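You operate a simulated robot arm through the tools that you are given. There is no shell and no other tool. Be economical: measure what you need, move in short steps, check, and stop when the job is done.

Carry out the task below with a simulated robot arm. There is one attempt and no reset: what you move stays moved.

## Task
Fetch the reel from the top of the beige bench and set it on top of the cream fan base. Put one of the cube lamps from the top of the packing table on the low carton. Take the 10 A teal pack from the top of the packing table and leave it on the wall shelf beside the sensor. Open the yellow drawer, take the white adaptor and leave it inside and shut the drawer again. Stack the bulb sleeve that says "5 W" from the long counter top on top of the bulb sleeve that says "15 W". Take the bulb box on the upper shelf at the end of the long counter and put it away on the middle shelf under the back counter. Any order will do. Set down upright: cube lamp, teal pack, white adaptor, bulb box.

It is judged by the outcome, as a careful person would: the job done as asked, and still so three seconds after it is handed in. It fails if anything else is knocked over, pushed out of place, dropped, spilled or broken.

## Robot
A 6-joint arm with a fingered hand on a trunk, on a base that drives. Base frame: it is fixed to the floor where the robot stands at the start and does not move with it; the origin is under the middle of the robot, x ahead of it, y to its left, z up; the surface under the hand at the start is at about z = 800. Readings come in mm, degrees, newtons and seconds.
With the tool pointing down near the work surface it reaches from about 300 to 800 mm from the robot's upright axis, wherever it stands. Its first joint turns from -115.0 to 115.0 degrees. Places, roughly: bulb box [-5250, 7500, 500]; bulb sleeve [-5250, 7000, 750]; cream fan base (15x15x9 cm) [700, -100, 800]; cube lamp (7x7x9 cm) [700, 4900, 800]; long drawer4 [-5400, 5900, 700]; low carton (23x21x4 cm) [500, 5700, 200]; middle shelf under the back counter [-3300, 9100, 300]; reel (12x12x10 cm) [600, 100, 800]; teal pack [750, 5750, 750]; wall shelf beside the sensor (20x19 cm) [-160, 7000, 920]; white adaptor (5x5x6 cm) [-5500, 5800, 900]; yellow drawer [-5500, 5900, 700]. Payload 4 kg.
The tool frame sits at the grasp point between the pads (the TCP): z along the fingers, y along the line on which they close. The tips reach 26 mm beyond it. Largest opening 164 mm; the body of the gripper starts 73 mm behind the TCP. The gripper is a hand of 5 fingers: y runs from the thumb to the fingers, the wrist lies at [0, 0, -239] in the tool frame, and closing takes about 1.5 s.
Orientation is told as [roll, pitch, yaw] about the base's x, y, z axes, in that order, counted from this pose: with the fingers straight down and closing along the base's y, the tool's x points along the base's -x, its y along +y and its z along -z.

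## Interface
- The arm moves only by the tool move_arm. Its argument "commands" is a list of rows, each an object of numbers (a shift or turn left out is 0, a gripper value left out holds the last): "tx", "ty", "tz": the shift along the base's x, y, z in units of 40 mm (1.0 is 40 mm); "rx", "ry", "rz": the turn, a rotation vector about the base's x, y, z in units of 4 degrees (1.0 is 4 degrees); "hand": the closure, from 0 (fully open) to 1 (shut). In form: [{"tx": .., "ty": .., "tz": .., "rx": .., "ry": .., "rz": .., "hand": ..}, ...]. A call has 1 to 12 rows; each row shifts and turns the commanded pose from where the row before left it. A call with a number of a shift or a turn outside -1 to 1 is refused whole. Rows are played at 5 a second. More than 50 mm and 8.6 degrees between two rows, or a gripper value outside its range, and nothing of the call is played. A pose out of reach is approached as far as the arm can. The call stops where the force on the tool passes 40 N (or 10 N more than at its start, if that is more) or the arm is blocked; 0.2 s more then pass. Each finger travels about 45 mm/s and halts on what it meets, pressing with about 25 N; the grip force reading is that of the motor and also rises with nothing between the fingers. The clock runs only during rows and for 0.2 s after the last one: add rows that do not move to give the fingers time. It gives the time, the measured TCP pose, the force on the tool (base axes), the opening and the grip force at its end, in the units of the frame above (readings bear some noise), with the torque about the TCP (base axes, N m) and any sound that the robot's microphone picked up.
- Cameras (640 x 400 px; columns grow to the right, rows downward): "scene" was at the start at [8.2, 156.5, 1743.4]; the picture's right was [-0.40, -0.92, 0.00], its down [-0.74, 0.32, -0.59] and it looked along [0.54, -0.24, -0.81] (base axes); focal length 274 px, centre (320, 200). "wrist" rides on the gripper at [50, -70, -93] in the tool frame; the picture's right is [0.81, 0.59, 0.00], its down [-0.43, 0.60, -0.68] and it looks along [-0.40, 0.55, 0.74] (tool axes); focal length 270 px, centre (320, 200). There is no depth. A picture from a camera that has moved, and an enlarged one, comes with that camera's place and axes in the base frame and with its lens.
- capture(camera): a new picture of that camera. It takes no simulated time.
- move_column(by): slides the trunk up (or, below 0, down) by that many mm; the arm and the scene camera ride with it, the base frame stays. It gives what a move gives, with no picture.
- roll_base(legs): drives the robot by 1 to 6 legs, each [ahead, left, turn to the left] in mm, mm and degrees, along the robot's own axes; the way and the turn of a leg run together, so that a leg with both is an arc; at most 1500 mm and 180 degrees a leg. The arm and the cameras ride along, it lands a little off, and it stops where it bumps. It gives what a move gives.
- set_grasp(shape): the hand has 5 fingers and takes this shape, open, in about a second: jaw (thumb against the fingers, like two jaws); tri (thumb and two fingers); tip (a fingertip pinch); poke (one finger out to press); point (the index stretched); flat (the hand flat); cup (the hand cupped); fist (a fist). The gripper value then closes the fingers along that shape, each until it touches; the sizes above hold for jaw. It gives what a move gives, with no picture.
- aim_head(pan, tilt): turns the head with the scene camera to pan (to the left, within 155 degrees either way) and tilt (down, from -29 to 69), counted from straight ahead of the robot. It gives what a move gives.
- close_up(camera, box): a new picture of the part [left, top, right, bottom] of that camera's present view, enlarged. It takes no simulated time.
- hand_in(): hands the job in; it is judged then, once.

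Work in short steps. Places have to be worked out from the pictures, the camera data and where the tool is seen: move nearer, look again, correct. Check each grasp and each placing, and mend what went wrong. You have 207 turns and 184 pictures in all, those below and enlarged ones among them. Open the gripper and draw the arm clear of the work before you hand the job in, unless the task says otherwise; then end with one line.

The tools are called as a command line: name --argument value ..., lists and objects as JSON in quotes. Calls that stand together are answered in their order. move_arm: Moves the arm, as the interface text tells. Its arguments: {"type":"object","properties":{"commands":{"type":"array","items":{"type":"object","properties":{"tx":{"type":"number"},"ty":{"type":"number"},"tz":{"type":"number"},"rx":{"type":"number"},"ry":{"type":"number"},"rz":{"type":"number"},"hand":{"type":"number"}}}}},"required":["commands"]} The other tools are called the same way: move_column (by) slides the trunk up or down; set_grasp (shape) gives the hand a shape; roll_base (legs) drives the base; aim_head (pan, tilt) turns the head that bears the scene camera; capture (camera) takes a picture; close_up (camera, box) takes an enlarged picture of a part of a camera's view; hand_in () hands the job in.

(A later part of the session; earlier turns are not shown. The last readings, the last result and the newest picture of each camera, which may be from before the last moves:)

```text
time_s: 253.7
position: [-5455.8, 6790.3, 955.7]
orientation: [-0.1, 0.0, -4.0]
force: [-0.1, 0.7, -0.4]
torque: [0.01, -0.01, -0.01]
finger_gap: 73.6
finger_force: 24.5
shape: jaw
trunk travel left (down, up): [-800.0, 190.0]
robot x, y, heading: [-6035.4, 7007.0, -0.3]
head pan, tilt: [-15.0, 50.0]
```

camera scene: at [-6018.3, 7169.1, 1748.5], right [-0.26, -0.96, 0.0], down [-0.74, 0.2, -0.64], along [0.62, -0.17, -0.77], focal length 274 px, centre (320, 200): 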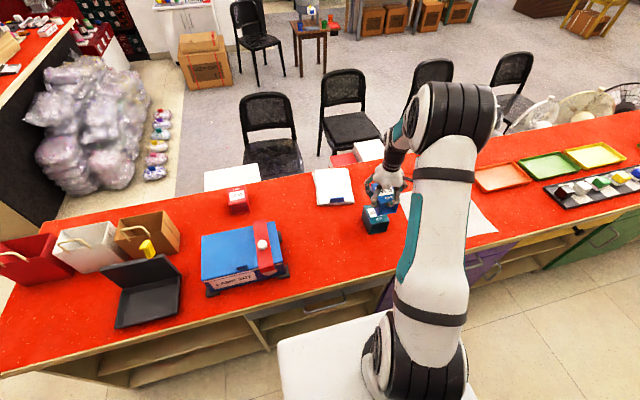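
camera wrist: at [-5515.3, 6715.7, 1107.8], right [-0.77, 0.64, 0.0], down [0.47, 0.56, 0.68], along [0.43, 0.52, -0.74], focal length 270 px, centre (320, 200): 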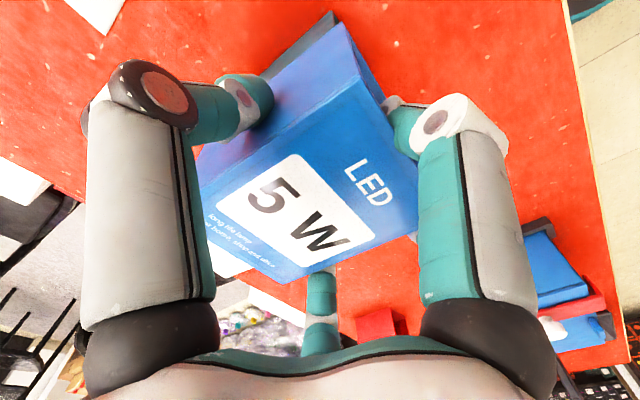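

Not yet touching; another couple of small steps.

move_arm --commands '[{"tz": -0.05}]'

move_arm --commands '[{"tz": -0.04}]'

close_up --camera "scene" --box '[350, 160, 430, 240]'

```text
time_s: 254.1
position: [-5455.0, 6791.3, 955.1]
orientation: [-0.1, -0.1, -3.9]
force: [-0.2, -0.5, 5.0]
torque: [0.14, -0.02, 0.01]
finger_gap: 73.6
finger_force: 25.3
shape: jaw
trunk travel left (down, up): [-800.0, 190.0]
robot x, y, heading: [-6036.2, 7003.6, -0.3]
head pan, tilt: [-15.0, 50.0]
```

```text
time_s: 254.5
position: [-5456.1, 6790.5, 953.7]
orientation: [0.0, -0.1, -4.1]
force: [-0.7, -0.2, 14.3]
torque: [0.42, 0.04, 0.02]
finger_gap: 73.9
finger_force: 25.0
shape: jaw
trunk travel left (down, up): [-800.0, 190.0]
robot x, y, heading: [-6035.3, 7005.4, -0.2]
head pan, tilt: [-15.0, 50.0]
```

```text
5.00 times, centred on (390, 200) of scene
camera zoom: at [-6019.8, 7169.4, 1748.7], right [-0.26, -0.96, 0.0], down [-0.74, 0.2, -0.64], along [0.62, -0.17, -0.77], focal length 1368 px, centre (-30, 200)
```

zoom: 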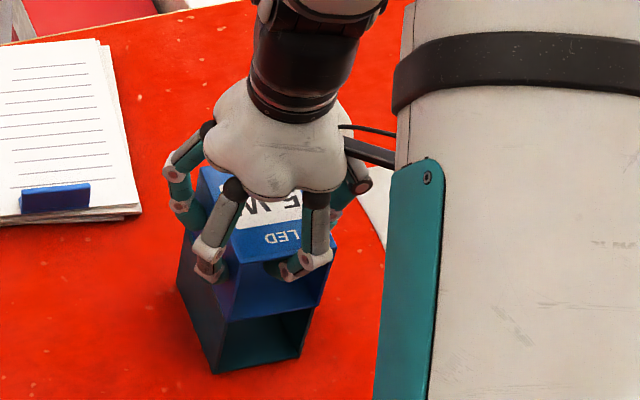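

Contact (14 N), and the edges line up. I ease off and release.

move_arm --commands '[{"tz": 0.05}, {"hand": 0.58}, {"hand": 0.52}, {"hand": 0.45}, {"hand": 0.33}, {}, {}, {"tz": 0.3}, {"tz": 0.7}, {"tz": 0.9}, {"tz": 0.9}, {}]'

close_up --camera "scene" --box '[350, 160, 430, 240]'

```text
time_s: 257.1
position: [-5452.3, 6789.4, 1065.7]
orientation: [-0.1, 0.1, -4.0]
force: [0.0, 0.1, -0.2]
torque: [0.01, 0.0, 0.01]
finger_gap: 109.5
finger_force: 0.1
shape: jaw
trunk travel left (down, up): [-800.0, 190.0]
robot x, y, heading: [-6035.2, 7000.9, -0.2]
head pan, tilt: [-15.0, 50.0]
```

```text
5.00 times, centred on (390, 200) of scene
camera zoom: at [-6017.9, 7168.8, 1748.5], right [-0.26, -0.96, 0.0], down [-0.74, 0.2, -0.64], along [0.62, -0.17, -0.77], focal length 1368 px, centre (-30, 200)
```

zoom: 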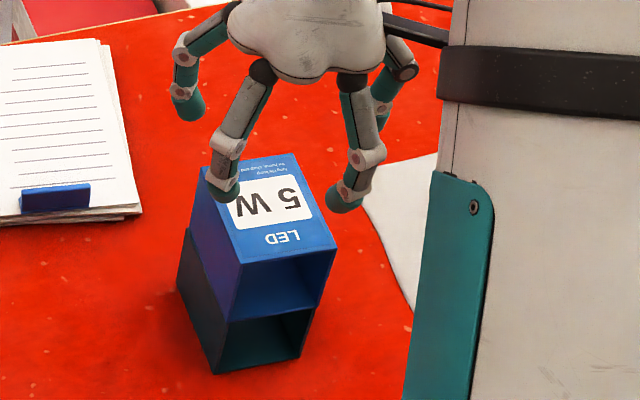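

The 5 W sleeve sits on the 15 W one. I raise the hand and move down the aisle to the drawers.

move_arm --commands '[{"tz": 1}, {"tz": 1}, {"tz": 1}, {"tz": 1}, {"tz": 0.5}]'

roll_base --legs '[[-180, 0, 0], [0, -1100, 0.3]]'

aim_head --pan 0 --tilt 45

capture --camera "scene"

```text
time_s: 258.3
position: [-5454.2, 6790.8, 1246.4]
orientation: [-0.1, 0.0, -4.0]
force: [0.2, -0.9, -0.5]
torque: [0.0, -0.02, -0.01]
finger_gap: 109.3
finger_force: 0.0
shape: jaw
trunk travel left (down, up): [-800.0, 190.0]
robot x, y, heading: [-6034.5, 7002.7, -0.2]
head pan, tilt: [-15.0, 50.0]
```

```text
time_s: 265.1
position: [-5641.3, 5674.3, 1245.4]
orientation: [-0.1, 0.1, -4.6]
force: [-0.1, 0.1, 0.0]
torque: [0.02, 0.03, -0.02]
finger_gap: 109.5
finger_force: 0.0
shape: jaw
trunk travel left (down, up): [-800.0, 190.0]
robot x, y, heading: [-6220.9, 5894.5, -0.7]
head pan, tilt: [-15.0, 50.0]
```

```text
time_s: 265.9
position: [-5641.8, 5675.0, 1245.0]
orientation: [-0.2, 0.0, -4.6]
force: [-0.8, 0.2, 0.5]
torque: [0.01, 0.02, 0.01]
finger_gap: 109.2
finger_force: 0.1
shape: jaw
trunk travel left (down, up): [-800.0, 190.0]
robot x, y, heading: [-6221.2, 5896.3, -0.8]
head pan, tilt: [0.0, 45.0]
```

```text
82 pictures are left
camera scene: at [-6195.9, 6078.4, 1755.4], right [-0.01, -1.0, 0.0], down [-0.71, 0.01, -0.71], along [0.71, -0.01, -0.71], focal length 274 px, centre (320, 200)
```

scene: 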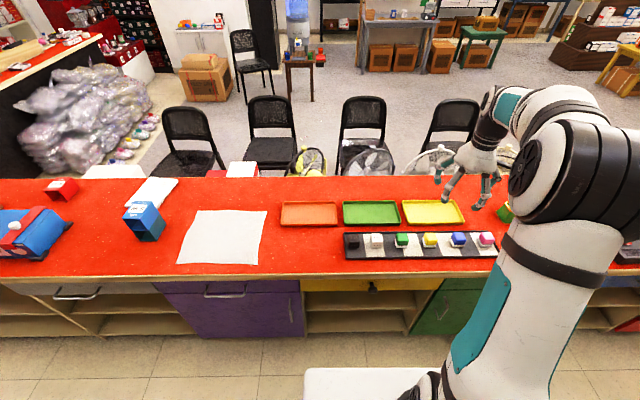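

The yellow drawer front is just below the counter edge near column 370. I enlarge it and the adaptor row.

close_up --camera "scene" --box '[290, 215, 470, 340]'

close_up --camera "scene" --box '[335, 225, 415, 270]'

```text
3.20 times, centred on (380, 278) of scene
camera zoom: at [-6195.9, 6078.4, 1755.4], right [-0.01, -1.0, 0.0], down [-0.71, 0.01, -0.71], along [0.71, -0.01, -0.71], focal length 876 px, centre (128, -48)
```

zoom: 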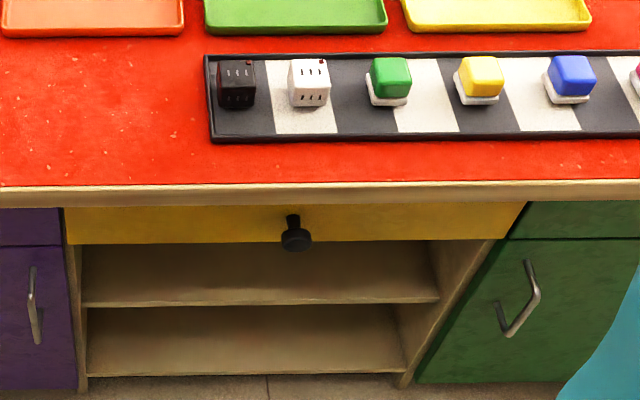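

```text
8.00 times, centred on (375, 248) of scene
camera zoom: at [-6195.9, 6078.4, 1755.4], right [-0.01, -1.0, 0.0], down [-0.71, 0.01, -0.71], along [0.71, -0.01, -0.71], focal length 2189 px, centre (-120, -180)
```

zoom: 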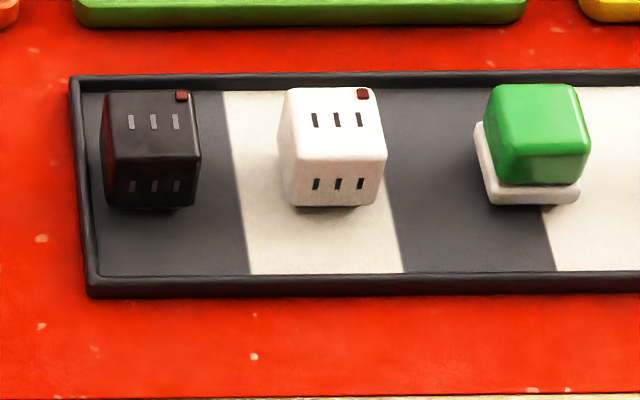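

White adaptor ≈(−5543, 5848) on the strip; the drawer's black knob is at about (−5675, 5860, 715), drawer face x≈−5640. I back off, lower the trunk, and pitch the hand forward to horizontal at a height where the wrist allows it.

roll_base --legs '[[-170, 0, 0.8]]'

move_column --by -400

move_arm --commands '[{"tz": 0.9, "rz": 0.5}, {"tz": 0.9, "rz": 0.5}, {"tz": 0.9, "ry": -1}, {"tz": 0.9, "ry": -1}, {"ry": -1}, {"ry": -1}, {"ry": -1}, {"ry": -1}, {"ry": -1}, {"ry": -1}, {"ry": -1}, {"ry": -1}]'

move_arm --commands '[{"ry": -1}, {"ry": -1}, {"ry": -1}, {"ry": -1}, {"ry": -1}, {"ry": -1}, {"ry": -1}, {"ry": -1}, {"ry": -1}, {"ry": -1}, {"ry": -1}, {"ry": -1}]'

```text
time_s: 267.5
position: [-5804.3, 5682.6, 1245.5]
orientation: [-0.1, 0.2, -3.8]
force: [0.5, -0.1, -0.5]
torque: [0.03, 0.06, 0.01]
finger_gap: 109.3
finger_force: 0.1
shape: jaw
trunk travel left (down, up): [-800.0, 190.0]
robot x, y, heading: [-6385.4, 5896.1, -0.1]
head pan, tilt: [0.0, 45.0]
stopped in leg 1: the robot was blocked; the commanded pose is now the measured one
```

```text
time_s: 271.3
position: [-5805.4, 5683.9, 845.7]
orientation: [-0.1, -0.1, -3.8]
force: [0.3, -1.0, -0.4]
torque: [-0.02, 0.02, 0.0]
finger_gap: 109.1
finger_force: 0.0
shape: jaw
trunk travel left (down, up): [-400.0, 590.0]
robot x, y, heading: [-6389.8, 5892.8, 0.1]
head pan, tilt: [0.0, 45.0]
```

```text
time_s: 273.9
position: [-5805.4, 5683.1, 989.5]
orientation: [-0.3, -40.1, 0.3]
force: [0.6, 0.6, -0.4]
torque: [0.04, 0.01, 0.0]
finger_gap: 109.4
finger_force: 0.1
shape: jaw
trunk travel left (down, up): [-400.0, 590.0]
robot x, y, heading: [-6390.0, 5894.2, -0.1]
head pan, tilt: [0.0, 45.0]
```

```text
time_s: 276.5
position: [-5805.7, 5683.4, 991.1]
orientation: [-0.2, -59.6, 0.0]
force: [0.6, 0.4, -0.2]
torque: [0.04, -0.01, 0.0]
finger_gap: 109.1
finger_force: 0.0
shape: jaw
out of reach, approached as far as the arm can: row 6, 7, 8, 9, 10, 11, 12
trunk travel left (down, up): [-400.0, 590.0]
robot x, y, heading: [-6385.8, 5895.4, 0.1]
head pan, tilt: [0.0, 45.0]
```

The base touched the shelf behind (limit x≈−6385), and the hand reaches −60° pitch, which is enough. I move a little forward, lower the trunk with the hand in the aisle, and line up with the knob.

roll_base --legs '[[25, 0, 0]]'

move_column --by -380

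move_arm --commands '[{"ty": 0.9, "tz": 0.5}, {"ty": 0.9, "tz": 0.5}, {"ty": 0.9, "tz": 0.5}, {"ty": 0.9, "tz": 0.5}, {"ty": 0.83, "tz": 0.5}, {}]'

capture --camera "wrist"

capture --camera "scene"

```text
time_s: 277.3
position: [-5780.4, 5683.2, 991.0]
orientation: [-0.2, -59.6, -0.1]
force: [0.3, -0.2, -0.1]
torque: [-0.01, 0.03, 0.01]
finger_gap: 109.3
finger_force: 0.0
shape: jaw
trunk travel left (down, up): [-400.0, 590.0]
robot x, y, heading: [-6364.8, 5892.9, -0.2]
head pan, tilt: [0.0, 45.0]
```

```text
time_s: 281.0
position: [-5780.5, 5683.1, 611.3]
orientation: [-0.2, -59.6, 0.0]
force: [-0.9, 0.5, 1.5]
torque: [-0.02, -0.01, -0.02]
finger_gap: 109.2
finger_force: 0.1
shape: jaw
trunk travel left (down, up): [-20.0, 970.0]
robot x, y, heading: [-6367.5, 5892.9, -0.0]
head pan, tilt: [0.0, 45.0]
```

```text
time_s: 282.6
position: [-5747.7, 5859.2, 669.1]
orientation: [0.2, -55.6, -0.2]
force: [0.2, -0.1, -0.4]
torque: [0.02, -0.02, -0.01]
finger_gap: 109.3
finger_force: 0.0
shape: jaw
out of reach, approached as far as the arm can: row 4, 5
trunk travel left (down, up): [-20.0, 970.0]
robot x, y, heading: [-6365.0, 5896.8, 0.1]
head pan, tilt: [0.0, 45.0]
stopped in row 6: the arm was blocked; the commanded pose is now the measured one
```

```text
79 pictures are left
camera wrist: at [-5852.9, 5789.6, 682.1], right [-0.46, 0.59, -0.67], down [-0.31, 0.59, 0.74], along [0.83, 0.55, -0.09], focal length 270 px, centre (320, 200)
```

wrist: 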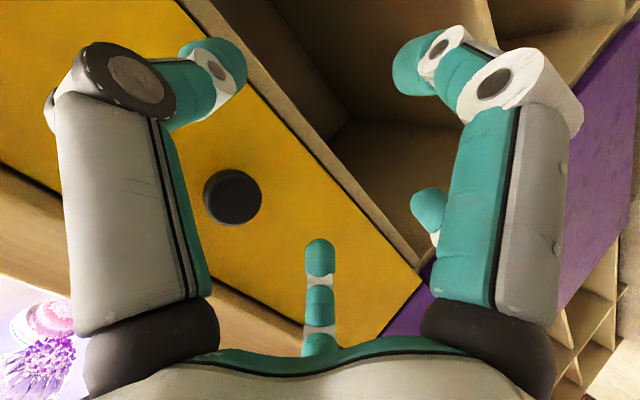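

```text
78 pictures are left
camera scene: at [-6334.8, 6082.0, 974.1], right [0.0, -1.0, 0.0], down [-0.71, 0.0, -0.7], along [0.7, 0.0, -0.71], focal length 274 px, centre (320, 200)
```

scene: 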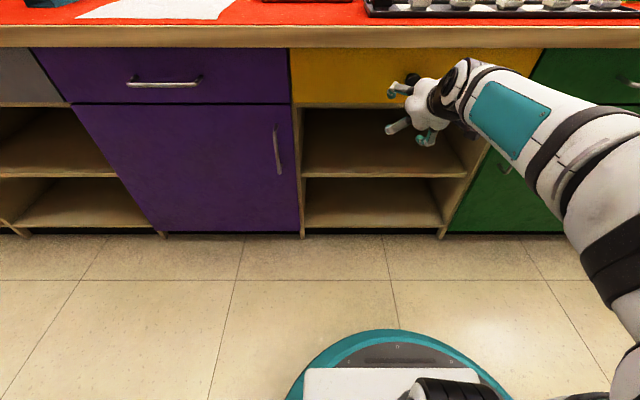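

Knob head is at about (−5657, 5860, 710) by two views. I advance so the fingers surround it.

move_arm --commands '[{"tx": 0.6, "tz": 0.4}, {"tx": 0.6, "tz": 0.35}, {"tx": 0.6, "tz": 0.3}, {}]'

capture --camera "wrist"

```text
time_s: 283.4
position: [-5686.5, 5856.7, 712.2]
orientation: [0.8, -55.2, -0.6]
force: [-27.7, 1.5, -15.0]
torque: [0.25, -1.31, -0.6]
finger_gap: 104.8
finger_force: 0.0
shape: jaw
trunk travel left (down, up): [-20.0, 970.0]
robot x, y, heading: [-6364.0, 5894.8, -0.3]
head pan, tilt: [0.0, 45.0]
stopped in row 4: the force on the tool passed its limit at 48 N (the readings are from after the stop); the commanded pose is now the measured one
```

```text
77 pictures are left
camera wrist: at [-5791.6, 5787.4, 724.5], right [-0.46, 0.59, -0.66], down [-0.31, 0.59, 0.75], along [0.83, 0.55, -0.09], focal length 270 px, centre (320, 200)
```

wrist: 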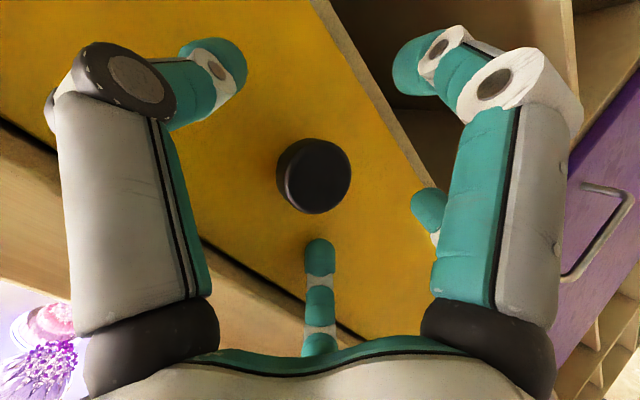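

An upper fingertip leads and touched the drawer face. I back off, narrow the opening to about 60 mm, and advance again centred on the knob.

move_arm --commands '[{"tx": -0.3, "tz": -0.1}, {"hand": 0.62}, {}, {}, {}, {"tx": 0.3, "ty": 0.05}, {"tx": 0.25}, {}]'

capture --camera "wrist"

```text
time_s: 285.1
position: [-5677.4, 5857.8, 711.3]
orientation: [0.7, -55.3, -0.6]
force: [-28.8, 2.0, -5.6]
torque: [0.03, -1.71, -0.55]
finger_gap: 60.9
finger_force: 0.1
shape: jaw
trunk travel left (down, up): [-20.0, 970.0]
robot x, y, heading: [-6365.8, 5892.8, -0.2]
head pan, tilt: [0.0, 45.0]
stopped in row 8: the force on the tool passed its limit at 44 N (the readings are from after the stop); the commanded pose is now the measured one
```

```text
76 pictures are left
camera wrist: at [-5783.7, 5789.0, 723.5], right [-0.46, 0.59, -0.66], down [-0.31, 0.59, 0.75], along [0.83, 0.55, -0.09], focal length 270 px, centre (320, 200)
```

wrist: 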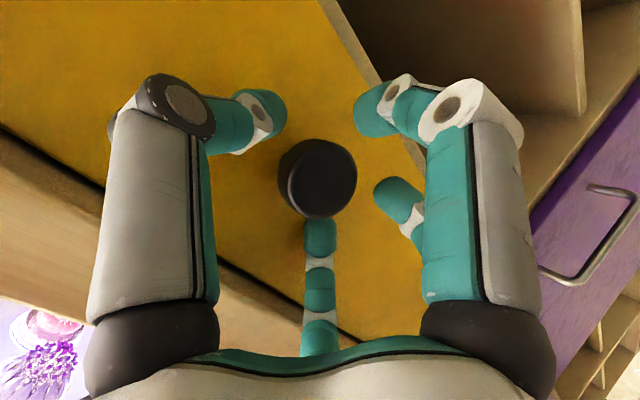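

The fingers now surround the knob head. I close on it.

move_arm --commands '[{"hand": 0.7}, {"hand": 0.8}, {"hand": 1}, {}, {}, {}]'

capture --camera "wrist"

```text
time_s: 286.5
position: [-5675.3, 5858.4, 711.1]
orientation: [0.8, -55.3, -0.6]
force: [3.3, -1.1, -2.7]
torque: [0.08, -0.6, -0.01]
finger_gap: 31.3
finger_force: 25.0
shape: jaw
trunk travel left (down, up): [-20.0, 970.0]
robot x, y, heading: [-6366.1, 5896.7, 0.0]
head pan, tilt: [0.0, 45.0]
```

```text
75 pictures are left
camera wrist: at [-5780.7, 5788.8, 723.2], right [-0.46, 0.59, -0.66], down [-0.31, 0.59, 0.74], along [0.83, 0.55, -0.09], focal length 270 px, centre (320, 200)
```

wrist: 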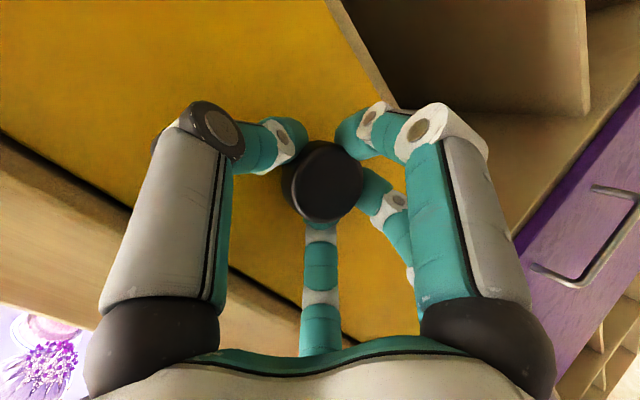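

Firm hold on the knob. I pull gently in −x.

move_arm --commands '[{"tx": -0.3}, {"tx": -0.5}, {"tx": -0.5}, {}]'

capture --camera "wrist"

```text
time_s: 287.5
position: [-5727.3, 5859.0, 712.1]
orientation: [0.7, -55.4, -0.7]
force: [-2.1, -3.0, -1.6]
torque: [0.06, -0.56, -0.09]
finger_gap: 31.3
finger_force: 24.7
shape: jaw
trunk travel left (down, up): [-20.0, 970.0]
robot x, y, heading: [-6360.5, 5892.9, -0.2]
head pan, tilt: [0.0, 45.0]
```

```text
74 pictures are left
camera wrist: at [-5832.2, 5789.0, 723.3], right [-0.46, 0.59, -0.66], down [-0.31, 0.59, 0.74], along [0.83, 0.55, -0.09], focal length 270 px, centre (320, 200)
```

wrist: 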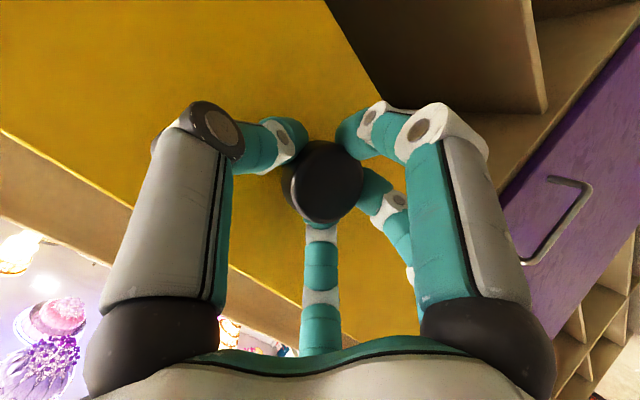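

The drawer slides (52 mm open). I keep pulling until the arm's limit.

move_arm --commands '[{"tx": -0.5}, {"tx": -0.5}, {"tx": -0.5}, {"tx": -0.5}, {}]'

```text
time_s: 288.1
position: [-5746.9, 5859.4, 708.8]
orientation: [0.6, -55.7, -0.5]
force: [1.2, -1.1, 15.1]
torque: [-0.17, -0.87, 0.14]
finger_gap: 31.7
finger_force: 25.6
shape: jaw
trunk travel left (down, up): [-20.0, 970.0]
robot x, y, heading: [-6361.9, 5894.3, -0.0]
head pan, tilt: [0.0, 45.0]
stopped in row 2: the force on the tool passed its limit at 55 N (the readings are from after the stop); the commanded pose is now the measured one
```

The arm is at its limit with 72 mm opened. I relax the pitch a little while holding the knob, then pull further.

move_arm --commands '[{"ry": 0.5}, {"ry": 0.5}, {"ry": 0.5}, {"tx": -0.3}, {}]'

```text
time_s: 289.3
position: [-5762.4, 5858.2, 712.8]
orientation: [0.5, -50.0, -0.4]
force: [-1.1, -4.4, 20.1]
torque: [-0.08, -2.97, -0.43]
finger_gap: 30.3
finger_force: 25.4
shape: jaw
trunk travel left (down, up): [-20.0, 970.0]
robot x, y, heading: [-6361.4, 5894.4, 0.1]
head pan, tilt: [0.0, 45.0]
```

It follows. I continue alternating small pitch relief with pulls, raising slightly to relieve the vertical load.

move_arm --commands '[{"ry": 0.4, "tz": 0.04}, {"tx": -0.25, "ry": 0.3}, {"tx": -0.25, "ry": 0.4, "tz": 0.03}, {"tx": -0.25, "ry": 0.3}, {}]'

capture --camera "wrist"

```text
time_s: 290.2
position: [-5774.8, 5858.6, 715.0]
orientation: [0.5, -45.8, -0.4]
force: [0.6, -3.6, 18.8]
torque: [-0.17, -4.21, -0.6]
finger_gap: 29.1
finger_force: 25.4
shape: jaw
trunk travel left (down, up): [-20.0, 970.0]
robot x, y, heading: [-6362.8, 5893.4, -0.3]
head pan, tilt: [0.0, 45.0]
stopped in row 4: the force on the tool passed its limit at 45 N (the readings are from after the stop); the commanded pose is now the measured one
```

```text
73 pictures are left
camera wrist: at [-5876.6, 5788.8, 744.2], right [-0.56, 0.59, -0.58], down [-0.18, 0.59, 0.79], along [0.81, 0.55, -0.22], focal length 270 px, centre (320, 200)
```

wrist: 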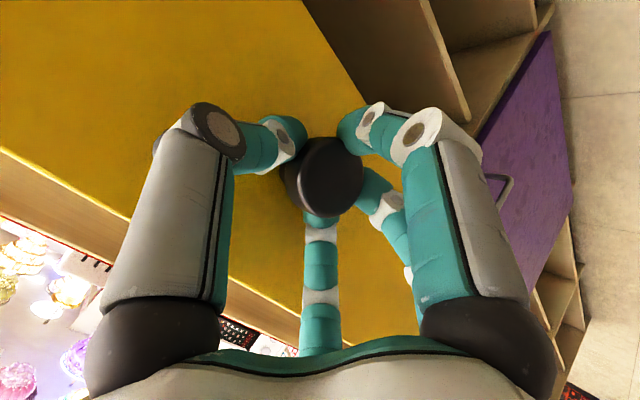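

100 mm open; torque builds. I briefly loosen and re-close the fingers to relieve it, then pull on.

move_arm --commands '[{"hand": 0.72}, {}, {"hand": 1}, {}, {}, {}]'

move_arm --commands '[{"tx": -0.2, "ry": 0.3}, {"tx": -0.2, "ry": 0.3}, {"tx": -0.2, "ry": 0.3}, {"tx": -0.2, "ry": 0.3}, {}]'

capture --camera "wrist"

```text
time_s: 291.6
position: [-5776.0, 5858.8, 708.6]
orientation: [0.6, -45.1, -0.4]
force: [-0.2, 1.2, -10.9]
torque: [0.33, 0.09, 0.09]
finger_gap: 29.2
finger_force: 24.9
shape: jaw
trunk travel left (down, up): [-20.0, 970.0]
robot x, y, heading: [-6364.1, 5892.6, -0.0]
head pan, tilt: [0.0, 45.0]
```

```text
time_s: 292.4
position: [-5787.8, 5857.2, 705.3]
orientation: [0.6, -41.5, -0.2]
force: [1.7, -7.1, 19.8]
torque: [-0.05, -0.85, -0.21]
finger_gap: 27.1
finger_force: 25.0
shape: jaw
trunk travel left (down, up): [-20.0, 970.0]
robot x, y, heading: [-6364.3, 5893.2, -0.2]
head pan, tilt: [0.0, 45.0]
stopped in row 3: the force on the tool passed its limit at 46 N (the readings are from after the stop); the commanded pose is now the measured one
```

```text
72 pictures are left
camera wrist: at [-5887.2, 5788.0, 742.3], right [-0.61, 0.59, -0.53], down [-0.13, 0.59, 0.8], along [0.79, 0.55, -0.28], focal length 270 px, centre (320, 200)
```

wrist: 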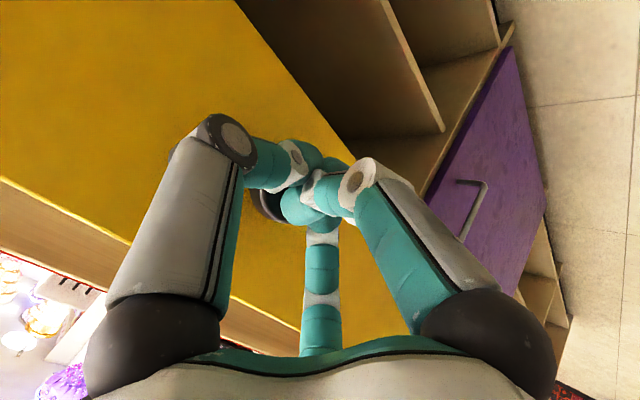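

The fingers slipped off with the drawer about 105 mm open. That gap lets me grip the drawer front's top edge with a vertical hand instead; I retreat, raise the trunk and re-orient.

move_arm --commands '[{"tx": -0.5, "tz": 0.3, "hand": 0.6}, {"tx": -0.6, "tz": 0.5}, {"ry": 0.5, "tz": 0.3}, {}]'

move_column --by 400

move_arm --commands '[{"ry": 1}, {"ry": 1}, {"ry": 1}, {"ry": 1}, {"ry": 1}, {"ry": 1}, {"ry": 1}, {"ry": 1}, {"ry": 1}, {"ry": 0.7}, {}]'

move_arm --commands '[{"rz": 1}, {"rz": 1}, {"rz": 1}, {"rz": 1}, {"rz": 1}, {"rz": 1}, {"rz": 1}, {"rz": 1}, {"rz": 1}, {"rz": 1}, {"rz": 1}, {"rz": 1}]'

move_arm --commands '[{"rz": 1}, {"rz": 1}, {"rz": 1}, {"rz": 1}, {"rz": 1}, {"rz": 1}, {"rz": 1}, {"rz": 1}, {"rz": 1}, {"rz": 1}, {"rz": 0.5}, {}]'

aim_head --pan -5 --tilt 45

capture --camera "scene"

```text
time_s: 292.7
position: [-5790.4, 5858.5, 702.4]
orientation: [0.6, -40.6, -0.2]
force: [-0.1, 0.1, 9.6]
torque: [-0.1, -0.52, 0.01]
finger_gap: 61.7
finger_force: 0.0
shape: jaw
trunk travel left (down, up): [-20.0, 970.0]
robot x, y, heading: [-6366.1, 5894.6, -0.0]
head pan, tilt: [0.0, 45.0]
stopped in row 1: the force on the tool passed its limit at 46 N (the readings are from after the stop); the commanded pose is now the measured one
```

```text
time_s: 296.6
position: [-5795.3, 5858.0, 1107.6]
orientation: [0.5, -41.2, -0.3]
force: [-0.2, 0.7, 0.3]
torque: [-0.01, 0.02, 0.02]
finger_gap: 65.3
finger_force: 0.1
shape: jaw
trunk travel left (down, up): [-420.0, 570.0]
robot x, y, heading: [-6368.0, 5891.9, -0.4]
head pan, tilt: [0.0, 45.0]
```

```text
time_s: 299.0
position: [-5814.2, 5862.3, 996.2]
orientation: [0.4, -3.1, -0.2]
force: [-0.3, -0.4, 0.1]
torque: [0.0, 0.03, 0.02]
finger_gap: 65.3
finger_force: 0.0
shape: jaw
out of reach, approached as far as the arm can: row 7, 8, 9, 10
trunk travel left (down, up): [-420.0, 570.0]
robot x, y, heading: [-6363.4, 5891.1, -0.4]
head pan, tilt: [0.0, 45.0]
```

```text
time_s: 301.6
position: [-5814.6, 5862.2, 984.7]
orientation: [0.2, -2.8, 47.8]
force: [-0.6, 0.5, -0.6]
torque: [-0.01, -0.02, 0.03]
finger_gap: 65.5
finger_force: 0.1
shape: jaw
out of reach, approached as far as the arm can: row 2, 6, 9, 12
trunk travel left (down, up): [-420.0, 570.0]
robot x, y, heading: [-6360.1, 5895.2, 0.0]
head pan, tilt: [0.0, 45.0]
```

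```text
time_s: 304.2
position: [-5818.2, 5920.4, 972.5]
orientation: [0.2, -1.5, 84.4]
force: [0.3, -0.5, -0.7]
torque: [-0.01, 0.0, -0.02]
finger_gap: 65.2
finger_force: 0.1
shape: jaw
out of reach, approached as far as the arm can: row 2, 5, 8, 9, 10, 11
trunk travel left (down, up): [-420.0, 570.0]
robot x, y, heading: [-6362.6, 5895.4, -0.3]
head pan, tilt: [0.0, 45.0]
```

```text
time_s: 304.8
position: [-5817.8, 5918.0, 970.2]
orientation: [0.2, -1.5, 84.4]
force: [-0.1, -0.4, 0.0]
torque: [-0.01, 0.01, 0.01]
finger_gap: 65.2
finger_force: 0.1
shape: jaw
trunk travel left (down, up): [-420.0, 570.0]
robot x, y, heading: [-6367.9, 5894.9, -0.0]
head pan, tilt: [-5.0, 45.0]
```

```text
71 pictures are left
camera scene: at [-6341.2, 6072.8, 1375.4], right [-0.09, -1.0, 0.0], down [-0.7, 0.06, -0.71], along [0.7, -0.06, -0.71], focal length 274 px, centre (320, 200)
```

scene: 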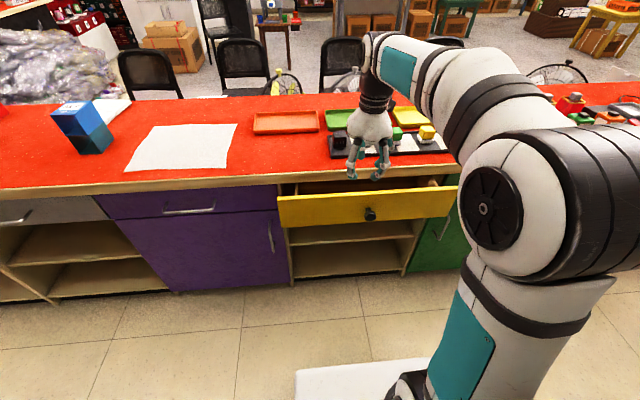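

The drawer is visibly open. I enlarge to measure the panel.

close_up --camera "scene" --box '[260, 120, 480, 260]'

```text
2.86 times, centred on (370, 190) of scene
camera zoom: at [-6341.2, 6072.8, 1375.4], right [-0.09, -1.0, 0.0], down [-0.7, 0.06, -0.71], along [0.7, -0.06, -0.71], focal length 782 px, centre (177, 229)
```

zoom: 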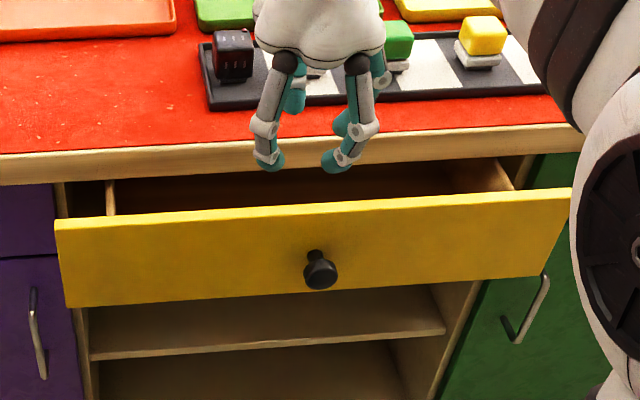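

The panel face is near x −5718 and knob head near (−5755, 5858, 707). A vertical hand gripping the knob from above suits the nearer reach. I raise the trunk, turn yaw back to 0 and come above the knob.

move_column --by 220

move_arm --commands '[{"tz": -0.8, "rz": -1, "hand": 0.5}, {"tz": -0.8, "rz": -1}, {"tz": -0.6, "rz": -1}, {"rz": -1}, {"rz": -1}, {"rz": -1}, {"rz": -1}, {"rz": -1}, {"rz": -1}, {"rz": -1}, {"rz": -1}, {"rz": -1}]'

move_arm --commands '[{"rz": -1}, {"rz": -1}, {"rz": -1}, {"rz": -1}, {"rz": -1}, {"rz": -1}, {"rz": -1}, {"rz": -1}, {"rz": -1}, {"ry": 0.3}, {}]'

```text
time_s: 307.1
position: [-5816.5, 5919.0, 1191.4]
orientation: [0.3, -1.5, 84.4]
force: [0.4, -0.3, 0.3]
torque: [0.01, -0.01, -0.01]
finger_gap: 65.4
finger_force: 0.1
shape: jaw
trunk travel left (down, up): [-640.0, 350.0]
robot x, y, heading: [-6365.1, 5892.3, -0.2]
head pan, tilt: [-5.0, 45.0]
```

```text
time_s: 309.8
position: [-5818.0, 5919.9, 1104.2]
orientation: [0.3, -1.5, 36.3]
force: [-1.0, 0.8, -1.1]
torque: [-0.02, 0.04, 0.01]
finger_gap: 81.6
finger_force: 0.0
shape: jaw
trunk travel left (down, up): [-640.0, 350.0]
robot x, y, heading: [-6364.9, 5893.4, -0.4]
head pan, tilt: [-5.0, 45.0]
```

```text
time_s: 312.1
position: [-5817.9, 5918.9, 1103.0]
orientation: [0.3, -0.3, 0.4]
force: [0.5, 0.3, 0.0]
torque: [0.0, 0.0, 0.0]
finger_gap: 81.9
finger_force: 0.0
shape: jaw
trunk travel left (down, up): [-640.0, 350.0]
robot x, y, heading: [-6362.2, 5891.4, -0.0]
head pan, tilt: [-5.0, 45.0]
```

Vertical again. I move above the knob and look with the wrist camera.

move_arm --commands '[{"tx": 0.5, "ty": -0.5}, {"tx": 0.5, "ty": -0.5}, {"tx": 0.5, "ty": -0.52}, {"tz": -0.95}, {"tz": -0.95}, {"tz": -0.95}, {"tz": -0.95}, {"tz": -0.95}, {"tz": -0.95}, {"tz": -0.8}, {}]'

capture --camera "wrist"

```text
time_s: 314.6
position: [-5756.9, 5856.9, 842.4]
orientation: [0.3, -0.4, 0.4]
force: [0.6, 0.0, -0.1]
torque: [-0.01, 0.03, 0.01]
finger_gap: 81.6
finger_force: 0.1
shape: jaw
trunk travel left (down, up): [-640.0, 350.0]
robot x, y, heading: [-6366.4, 5891.5, -0.4]
head pan, tilt: [-5.0, 45.0]
```

```text
69 pictures are left
camera wrist: at [-5808.0, 5786.7, 937.5], right [-0.81, 0.58, 0.0], down [0.42, 0.59, 0.68], along [0.4, 0.55, -0.73], focal length 270 px, centre (320, 200)
```

wrist: 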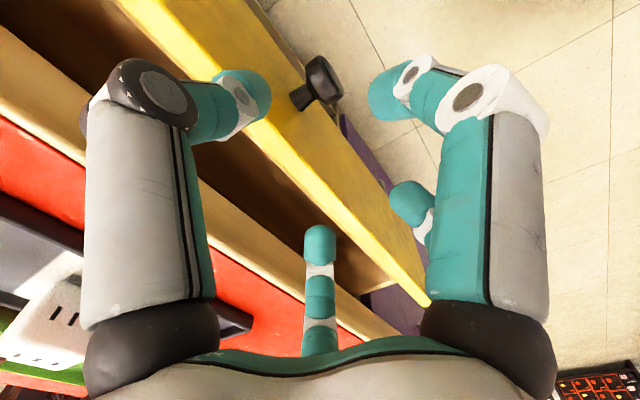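

The knob head is at about (−5763, 5852, 707). I narrow the opening, shift slightly outward, descend and grip the head.

move_arm --commands '[{"tx": -0.28, "ty": -0.08, "hand": 0.6}, {}, {"tz": -0.9}, {"tz": -0.9}, {"tz": -0.9}, {"tz": -0.45}, {}]'

capture --camera "wrist"

```text
time_s: 315.6
position: [-5758.3, 5852.7, 789.4]
orientation: [0.1, -2.1, 0.4]
force: [0.4, -1.9, 31.2]
torque: [-0.2, -0.86, 0.05]
finger_gap: 65.5
finger_force: 0.1
shape: jaw
trunk travel left (down, up): [-640.0, 350.0]
robot x, y, heading: [-6362.6, 5895.7, -0.2]
head pan, tilt: [-5.0, 45.0]
stopped in row 5: the force on the tool passed its limit at 54 N (the readings are from after the stop); the commanded pose is now the measured one
```

```text
68 pictures are left
camera wrist: at [-5812.0, 5783.7, 882.5], right [-0.81, 0.58, -0.03], down [0.4, 0.6, 0.69], along [0.42, 0.55, -0.72], focal length 270 px, centre (320, 200)
```

wrist: 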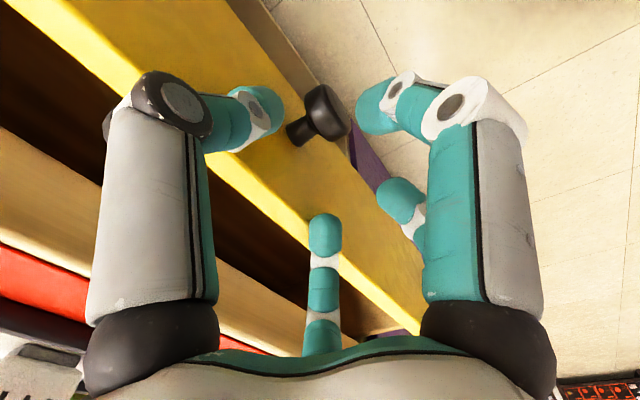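

An inner finger rests on the panel top. Turning the hand +20° puts the finger gap toward the panel; I lift, rotate, and descend again.

move_arm --commands '[{"tz": 0.7}, {"rz": 1, "ry": 0.45}, {"rz": 1, "tx": -0.2}, {"rz": 1}, {"rz": 1}, {"rz": 1}, {}, {"tz": -0.7}, {"tz": -0.5}, {}]'

capture --camera "wrist"

```text
time_s: 317.6
position: [-5761.4, 5855.0, 775.9]
orientation: [-0.1, -0.5, 20.4]
force: [0.5, 0.3, -0.7]
torque: [-0.02, 0.06, 0.0]
finger_gap: 65.7
finger_force: 0.1
shape: jaw
trunk travel left (down, up): [-640.0, 350.0]
robot x, y, heading: [-6367.1, 5896.0, -0.2]
head pan, tilt: [-5.0, 45.0]
stopped in row 9: the force on the tool passed its limit at 51 N (the readings are from after the stop); the commanded pose is now the measured one
```

```text
67 pictures are left
camera wrist: at [-5785.8, 5771.3, 869.4], right [-0.96, 0.27, -0.01], down [0.19, 0.71, 0.68], along [0.19, 0.65, -0.73], focal length 270 px, centre (320, 200)
```

wrist: 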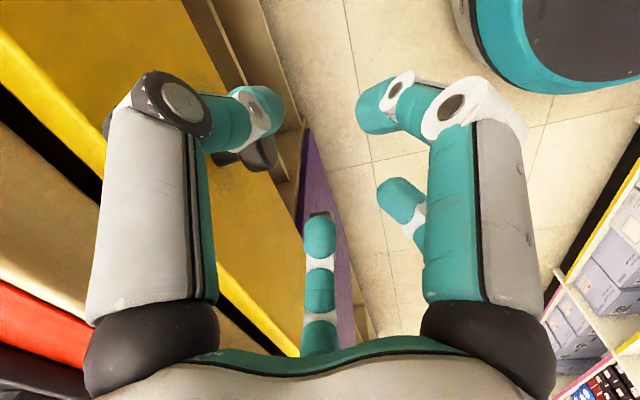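

The knob appears nearer the counter than before; I check with the scene camera.

close_up --camera "scene" --box '[260, 100, 480, 240]'

```text
2.86 times, centred on (370, 170) of scene
camera zoom: at [-6338.3, 6072.6, 1595.0], right [-0.09, -1.0, 0.0], down [-0.71, 0.06, -0.71], along [0.7, -0.06, -0.71], focal length 782 px, centre (177, 286)
```

zoom: 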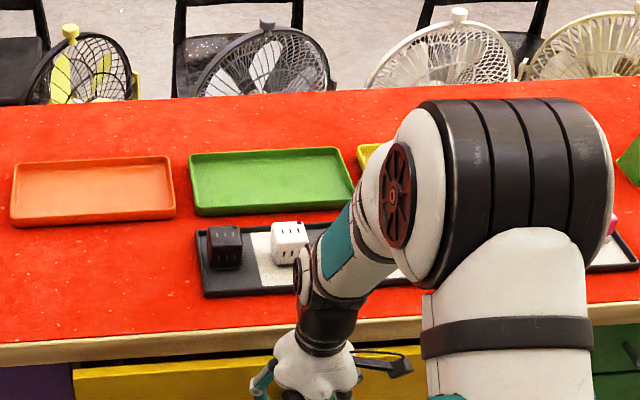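

The drawer had been nudged in to about 50 mm open. I'll regrip the knob horizontally, but with the base offset sideways so the wrist has more radial room for the full pull. I retract, shift the base 490 mm to the right and re-pose the arm.

move_arm --commands '[{"tz": 1}, {"tz": 1}, {"tz": 1}, {"tx": -1, "rz": -1}, {"tx": -1, "rz": -1}, {"tx": -1, "rz": -1}, {"rz": -1}, {"rz": -1}, {"hand": 0.55}]'

roll_base --legs '[[0, -490, 0]]'

move_arm --commands '[{"ty": 1}, {"ty": 1}, {"ty": 1}, {"ty": 1}, {"ty": 1}, {"ty": 1}, {"ty": 1}, {"ty": 1}, {"ty": 1}, {"ty": 1}, {"ty": 1}, {"ty": 1}]'

move_column --by -300

move_arm --commands '[{"tz": 1, "ry": -1}, {"tz": 1, "ry": -1}, {"tz": 1, "ry": -1}, {"tz": 1, "ry": -1}, {"tz": 1, "ry": -1}, {"tz": 1, "ry": -1}, {"tz": 1, "ry": -1}, {"tz": 1, "ry": -1}, {"tz": 1, "ry": -1}, {"tz": 1, "ry": -1}, {"tz": 1, "ry": -1}, {"ry": -1}]'

move_arm --commands '[{"ry": -1}, {"ry": -1}, {"ry": -1}, {"ry": -1}, {"ry": -1}, {"ry": -1}, {}]'

move_column --by -320

capture --camera "wrist"

```text
time_s: 319.6
position: [-5883.9, 5854.9, 896.9]
orientation: [-0.2, -0.7, 0.4]
force: [-0.6, 0.1, -0.7]
torque: [-0.04, 0.01, -0.03]
finger_gap: 73.5
finger_force: 0.2
shape: jaw
trunk travel left (down, up): [-640.0, 350.0]
robot x, y, heading: [-6362.6, 5891.6, -0.2]
head pan, tilt: [-5.0, 45.0]
```

```text
time_s: 322.5
position: [-5884.1, 5362.5, 895.9]
orientation: [-0.2, -0.5, 0.5]
force: [-0.1, -0.4, 0.1]
torque: [0.05, -0.01, 0.03]
finger_gap: 73.2
finger_force: 0.1
shape: jaw
trunk travel left (down, up): [-640.0, 350.0]
robot x, y, heading: [-6369.6, 5398.8, -0.0]
head pan, tilt: [-5.0, 45.0]
```

```text
time_s: 325.1
position: [-5883.5, 5843.5, 892.7]
orientation: [-0.2, -0.6, 0.4]
force: [0.7, 0.7, 0.4]
torque: [0.01, 0.03, 0.02]
finger_gap: 73.6
finger_force: 0.1
shape: jaw
trunk travel left (down, up): [-640.0, 350.0]
robot x, y, heading: [-6365.8, 5397.9, -0.2]
head pan, tilt: [-5.0, 45.0]
```

```text
time_s: 328.1
position: [-5883.7, 5843.3, 592.9]
orientation: [-0.2, -0.7, 0.3]
force: [-0.4, 0.9, -0.2]
torque: [-0.03, -0.01, -0.03]
finger_gap: 73.5
finger_force: 0.0
shape: jaw
trunk travel left (down, up): [-340.0, 650.0]
robot x, y, heading: [-6364.4, 5401.5, -0.1]
head pan, tilt: [-5.0, 45.0]
```

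```text
time_s: 330.7
position: [-5883.4, 5842.3, 1032.9]
orientation: [-0.7, -48.6, 0.7]
force: [0.2, -0.3, -0.2]
torque: [0.0, 0.01, -0.01]
finger_gap: 73.2
finger_force: 0.1
shape: jaw
trunk travel left (down, up): [-340.0, 650.0]
robot x, y, heading: [-6362.9, 5402.2, -0.1]
head pan, tilt: [-5.0, 45.0]
```

```text
time_s: 332.3
position: [-5884.4, 5843.1, 1033.0]
orientation: [-1.5, -72.5, 1.5]
force: [-0.1, -0.3, 0.1]
torque: [-0.02, 0.01, -0.01]
finger_gap: 73.7
finger_force: 0.0
shape: jaw
trunk travel left (down, up): [-340.0, 650.0]
robot x, y, heading: [-6364.8, 5397.4, -0.5]
head pan, tilt: [-5.0, 45.0]
```

```text
time_s: 335.4
position: [-5884.4, 5842.8, 712.4]
orientation: [-1.6, -72.7, 1.5]
force: [0.5, 0.5, 0.0]
torque: [0.01, 0.01, 0.0]
finger_gap: 73.4
finger_force: 0.0
shape: jaw
trunk travel left (down, up): [-20.0, 970.0]
robot x, y, heading: [-6367.3, 5403.4, -0.4]
head pan, tilt: [-5.0, 45.0]
```

```text
65 pictures are left
camera wrist: at [-5987.8, 5773.4, 694.7], right [-0.24, 0.58, -0.78], down [-0.52, 0.6, 0.61], along [0.82, 0.55, 0.16], focal length 270 px, centre (320, 200)
```

wrist: 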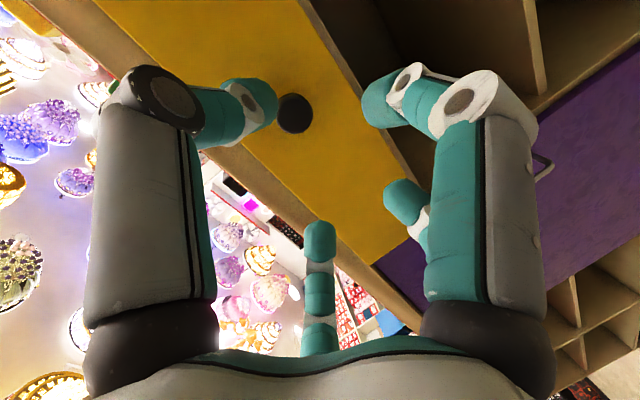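

Much better: the hand is near horizontal with room to spare, and the knob reads (−5707, 5857, 705). I level the hand a little more and approach.

move_arm --commands '[{"ry": -1, "hand": 0.6}, {"ry": -1}, {"tx": 0.8, "ty": 0.12}, {"tx": 0.8, "ty": 0.12}, {"tx": 0.8, "ty": 0.1, "tz": -0.1}, {"tx": 0.6, "tz": -0.05}, {}]'

capture --camera "wrist"

```text
time_s: 337.0
position: [-5764.7, 5858.8, 705.7]
orientation: [-2.7, -80.5, 2.6]
force: [0.0, -0.2, 0.4]
torque: [-0.01, 0.0, 0.01]
finger_gap: 65.8
finger_force: 0.1
shape: jaw
trunk travel left (down, up): [-20.0, 970.0]
robot x, y, heading: [-6364.4, 5398.7, -0.2]
head pan, tilt: [-5.0, 45.0]
```

```text
64 pictures are left
camera wrist: at [-5864.4, 5788.0, 674.0], right [-0.13, 0.58, -0.8], down [-0.6, 0.6, 0.53], along [0.79, 0.55, 0.27], focal length 270 px, centre (320, 200)
```

wrist: 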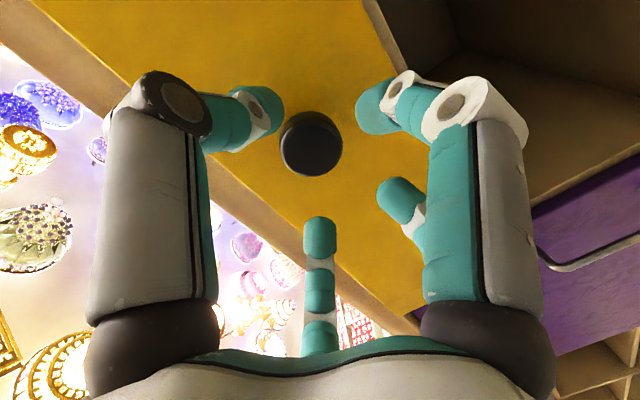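

Aligned. I advance 55 mm and close on the knob.

move_arm --commands '[{"tx": 0.6}, {"tx": 0.5}, {"tx": 0.25}, {}, {"hand": 0.75}, {"hand": 1}, {}, {}, {}, {}]'

capture --camera "wrist"

```text
time_s: 339.2
position: [-5709.8, 5858.7, 709.0]
orientation: [-2.8, -80.7, 2.6]
force: [1.0, 0.4, 3.6]
torque: [0.09, -0.74, 0.22]
finger_gap: 23.5
finger_force: 24.7
shape: jaw
trunk travel left (down, up): [-20.0, 970.0]
robot x, y, heading: [-6362.5, 5397.3, -0.1]
head pan, tilt: [-5.0, 45.0]
```

```text
63 pictures are left
camera wrist: at [-5810.5, 5788.8, 675.4], right [-0.13, 0.58, -0.8], down [-0.6, 0.6, 0.53], along [0.79, 0.55, 0.27], focal length 270 px, centre (320, 200)
```

wrist: 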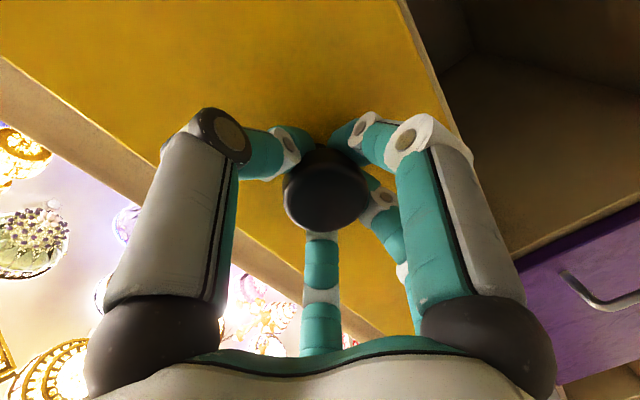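

Fingers closed behind the knob head (gap 23.5). I pull the drawer out.

move_arm --commands '[{"tx": -0.3}, {"tx": -0.5}, {"tx": -0.5}, {"tx": -0.5}, {"tx": -0.5}, {"tx": -0.5}, {"tx": -0.5}, {"tx": -0.5}, {"tx": -0.5}, {}]'

```text
time_s: 341.4
position: [-5881.9, 5856.4, 706.5]
orientation: [-2.7, -80.7, 2.8]
force: [-1.5, 14.5, 16.7]
torque: [0.08, -1.02, 0.49]
finger_gap: 22.5
finger_force: 24.6
shape: jaw
trunk travel left (down, up): [-20.0, 970.0]
robot x, y, heading: [-6364.9, 5402.1, -0.1]
head pan, tilt: [-5.0, 45.0]
```

It came out 172 mm (about 225 open). A bit more, then I release and look.

move_arm --commands '[{"tx": -0.4, "tz": -0.03}, {"tx": -0.3}, {}, {"hand": 0.7}, {"hand": 0.4}, {}, {}, {"tx": -0.5}, {"tx": -0.7}, {}]'

aim_head --pan 25 --tilt 45

capture --camera "scene"

```text
time_s: 343.6
position: [-5958.1, 5856.9, 706.2]
orientation: [-2.9, -80.5, 2.7]
force: [0.5, 0.2, -0.2]
torque: [-0.01, 0.01, -0.03]
finger_gap: 97.5
finger_force: 0.0
shape: jaw
trunk travel left (down, up): [-20.0, 970.0]
robot x, y, heading: [-6365.2, 5402.2, -0.1]
head pan, tilt: [-5.0, 45.0]
```

```text
time_s: 344.6
position: [-5958.3, 5856.2, 706.3]
orientation: [-2.9, -80.6, 2.7]
force: [-0.4, -0.1, -0.1]
torque: [0.02, 0.02, -0.01]
finger_gap: 97.9
finger_force: 0.1
shape: jaw
trunk travel left (down, up): [-20.0, 970.0]
robot x, y, heading: [-6363.8, 5402.7, -0.0]
head pan, tilt: [25.0, 45.0]
```

```text
62 pictures are left
camera scene: at [-6349.9, 5622.0, 975.4], right [0.42, -0.91, 0.0], down [-0.64, -0.3, -0.71], along [0.64, 0.3, -0.71], focal length 274 px, centre (320, 200)
```

scene: 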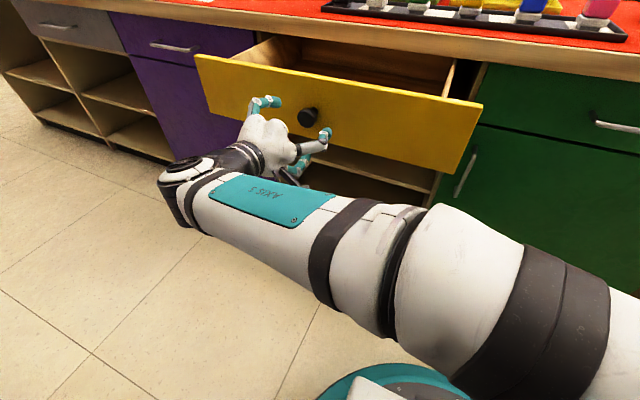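

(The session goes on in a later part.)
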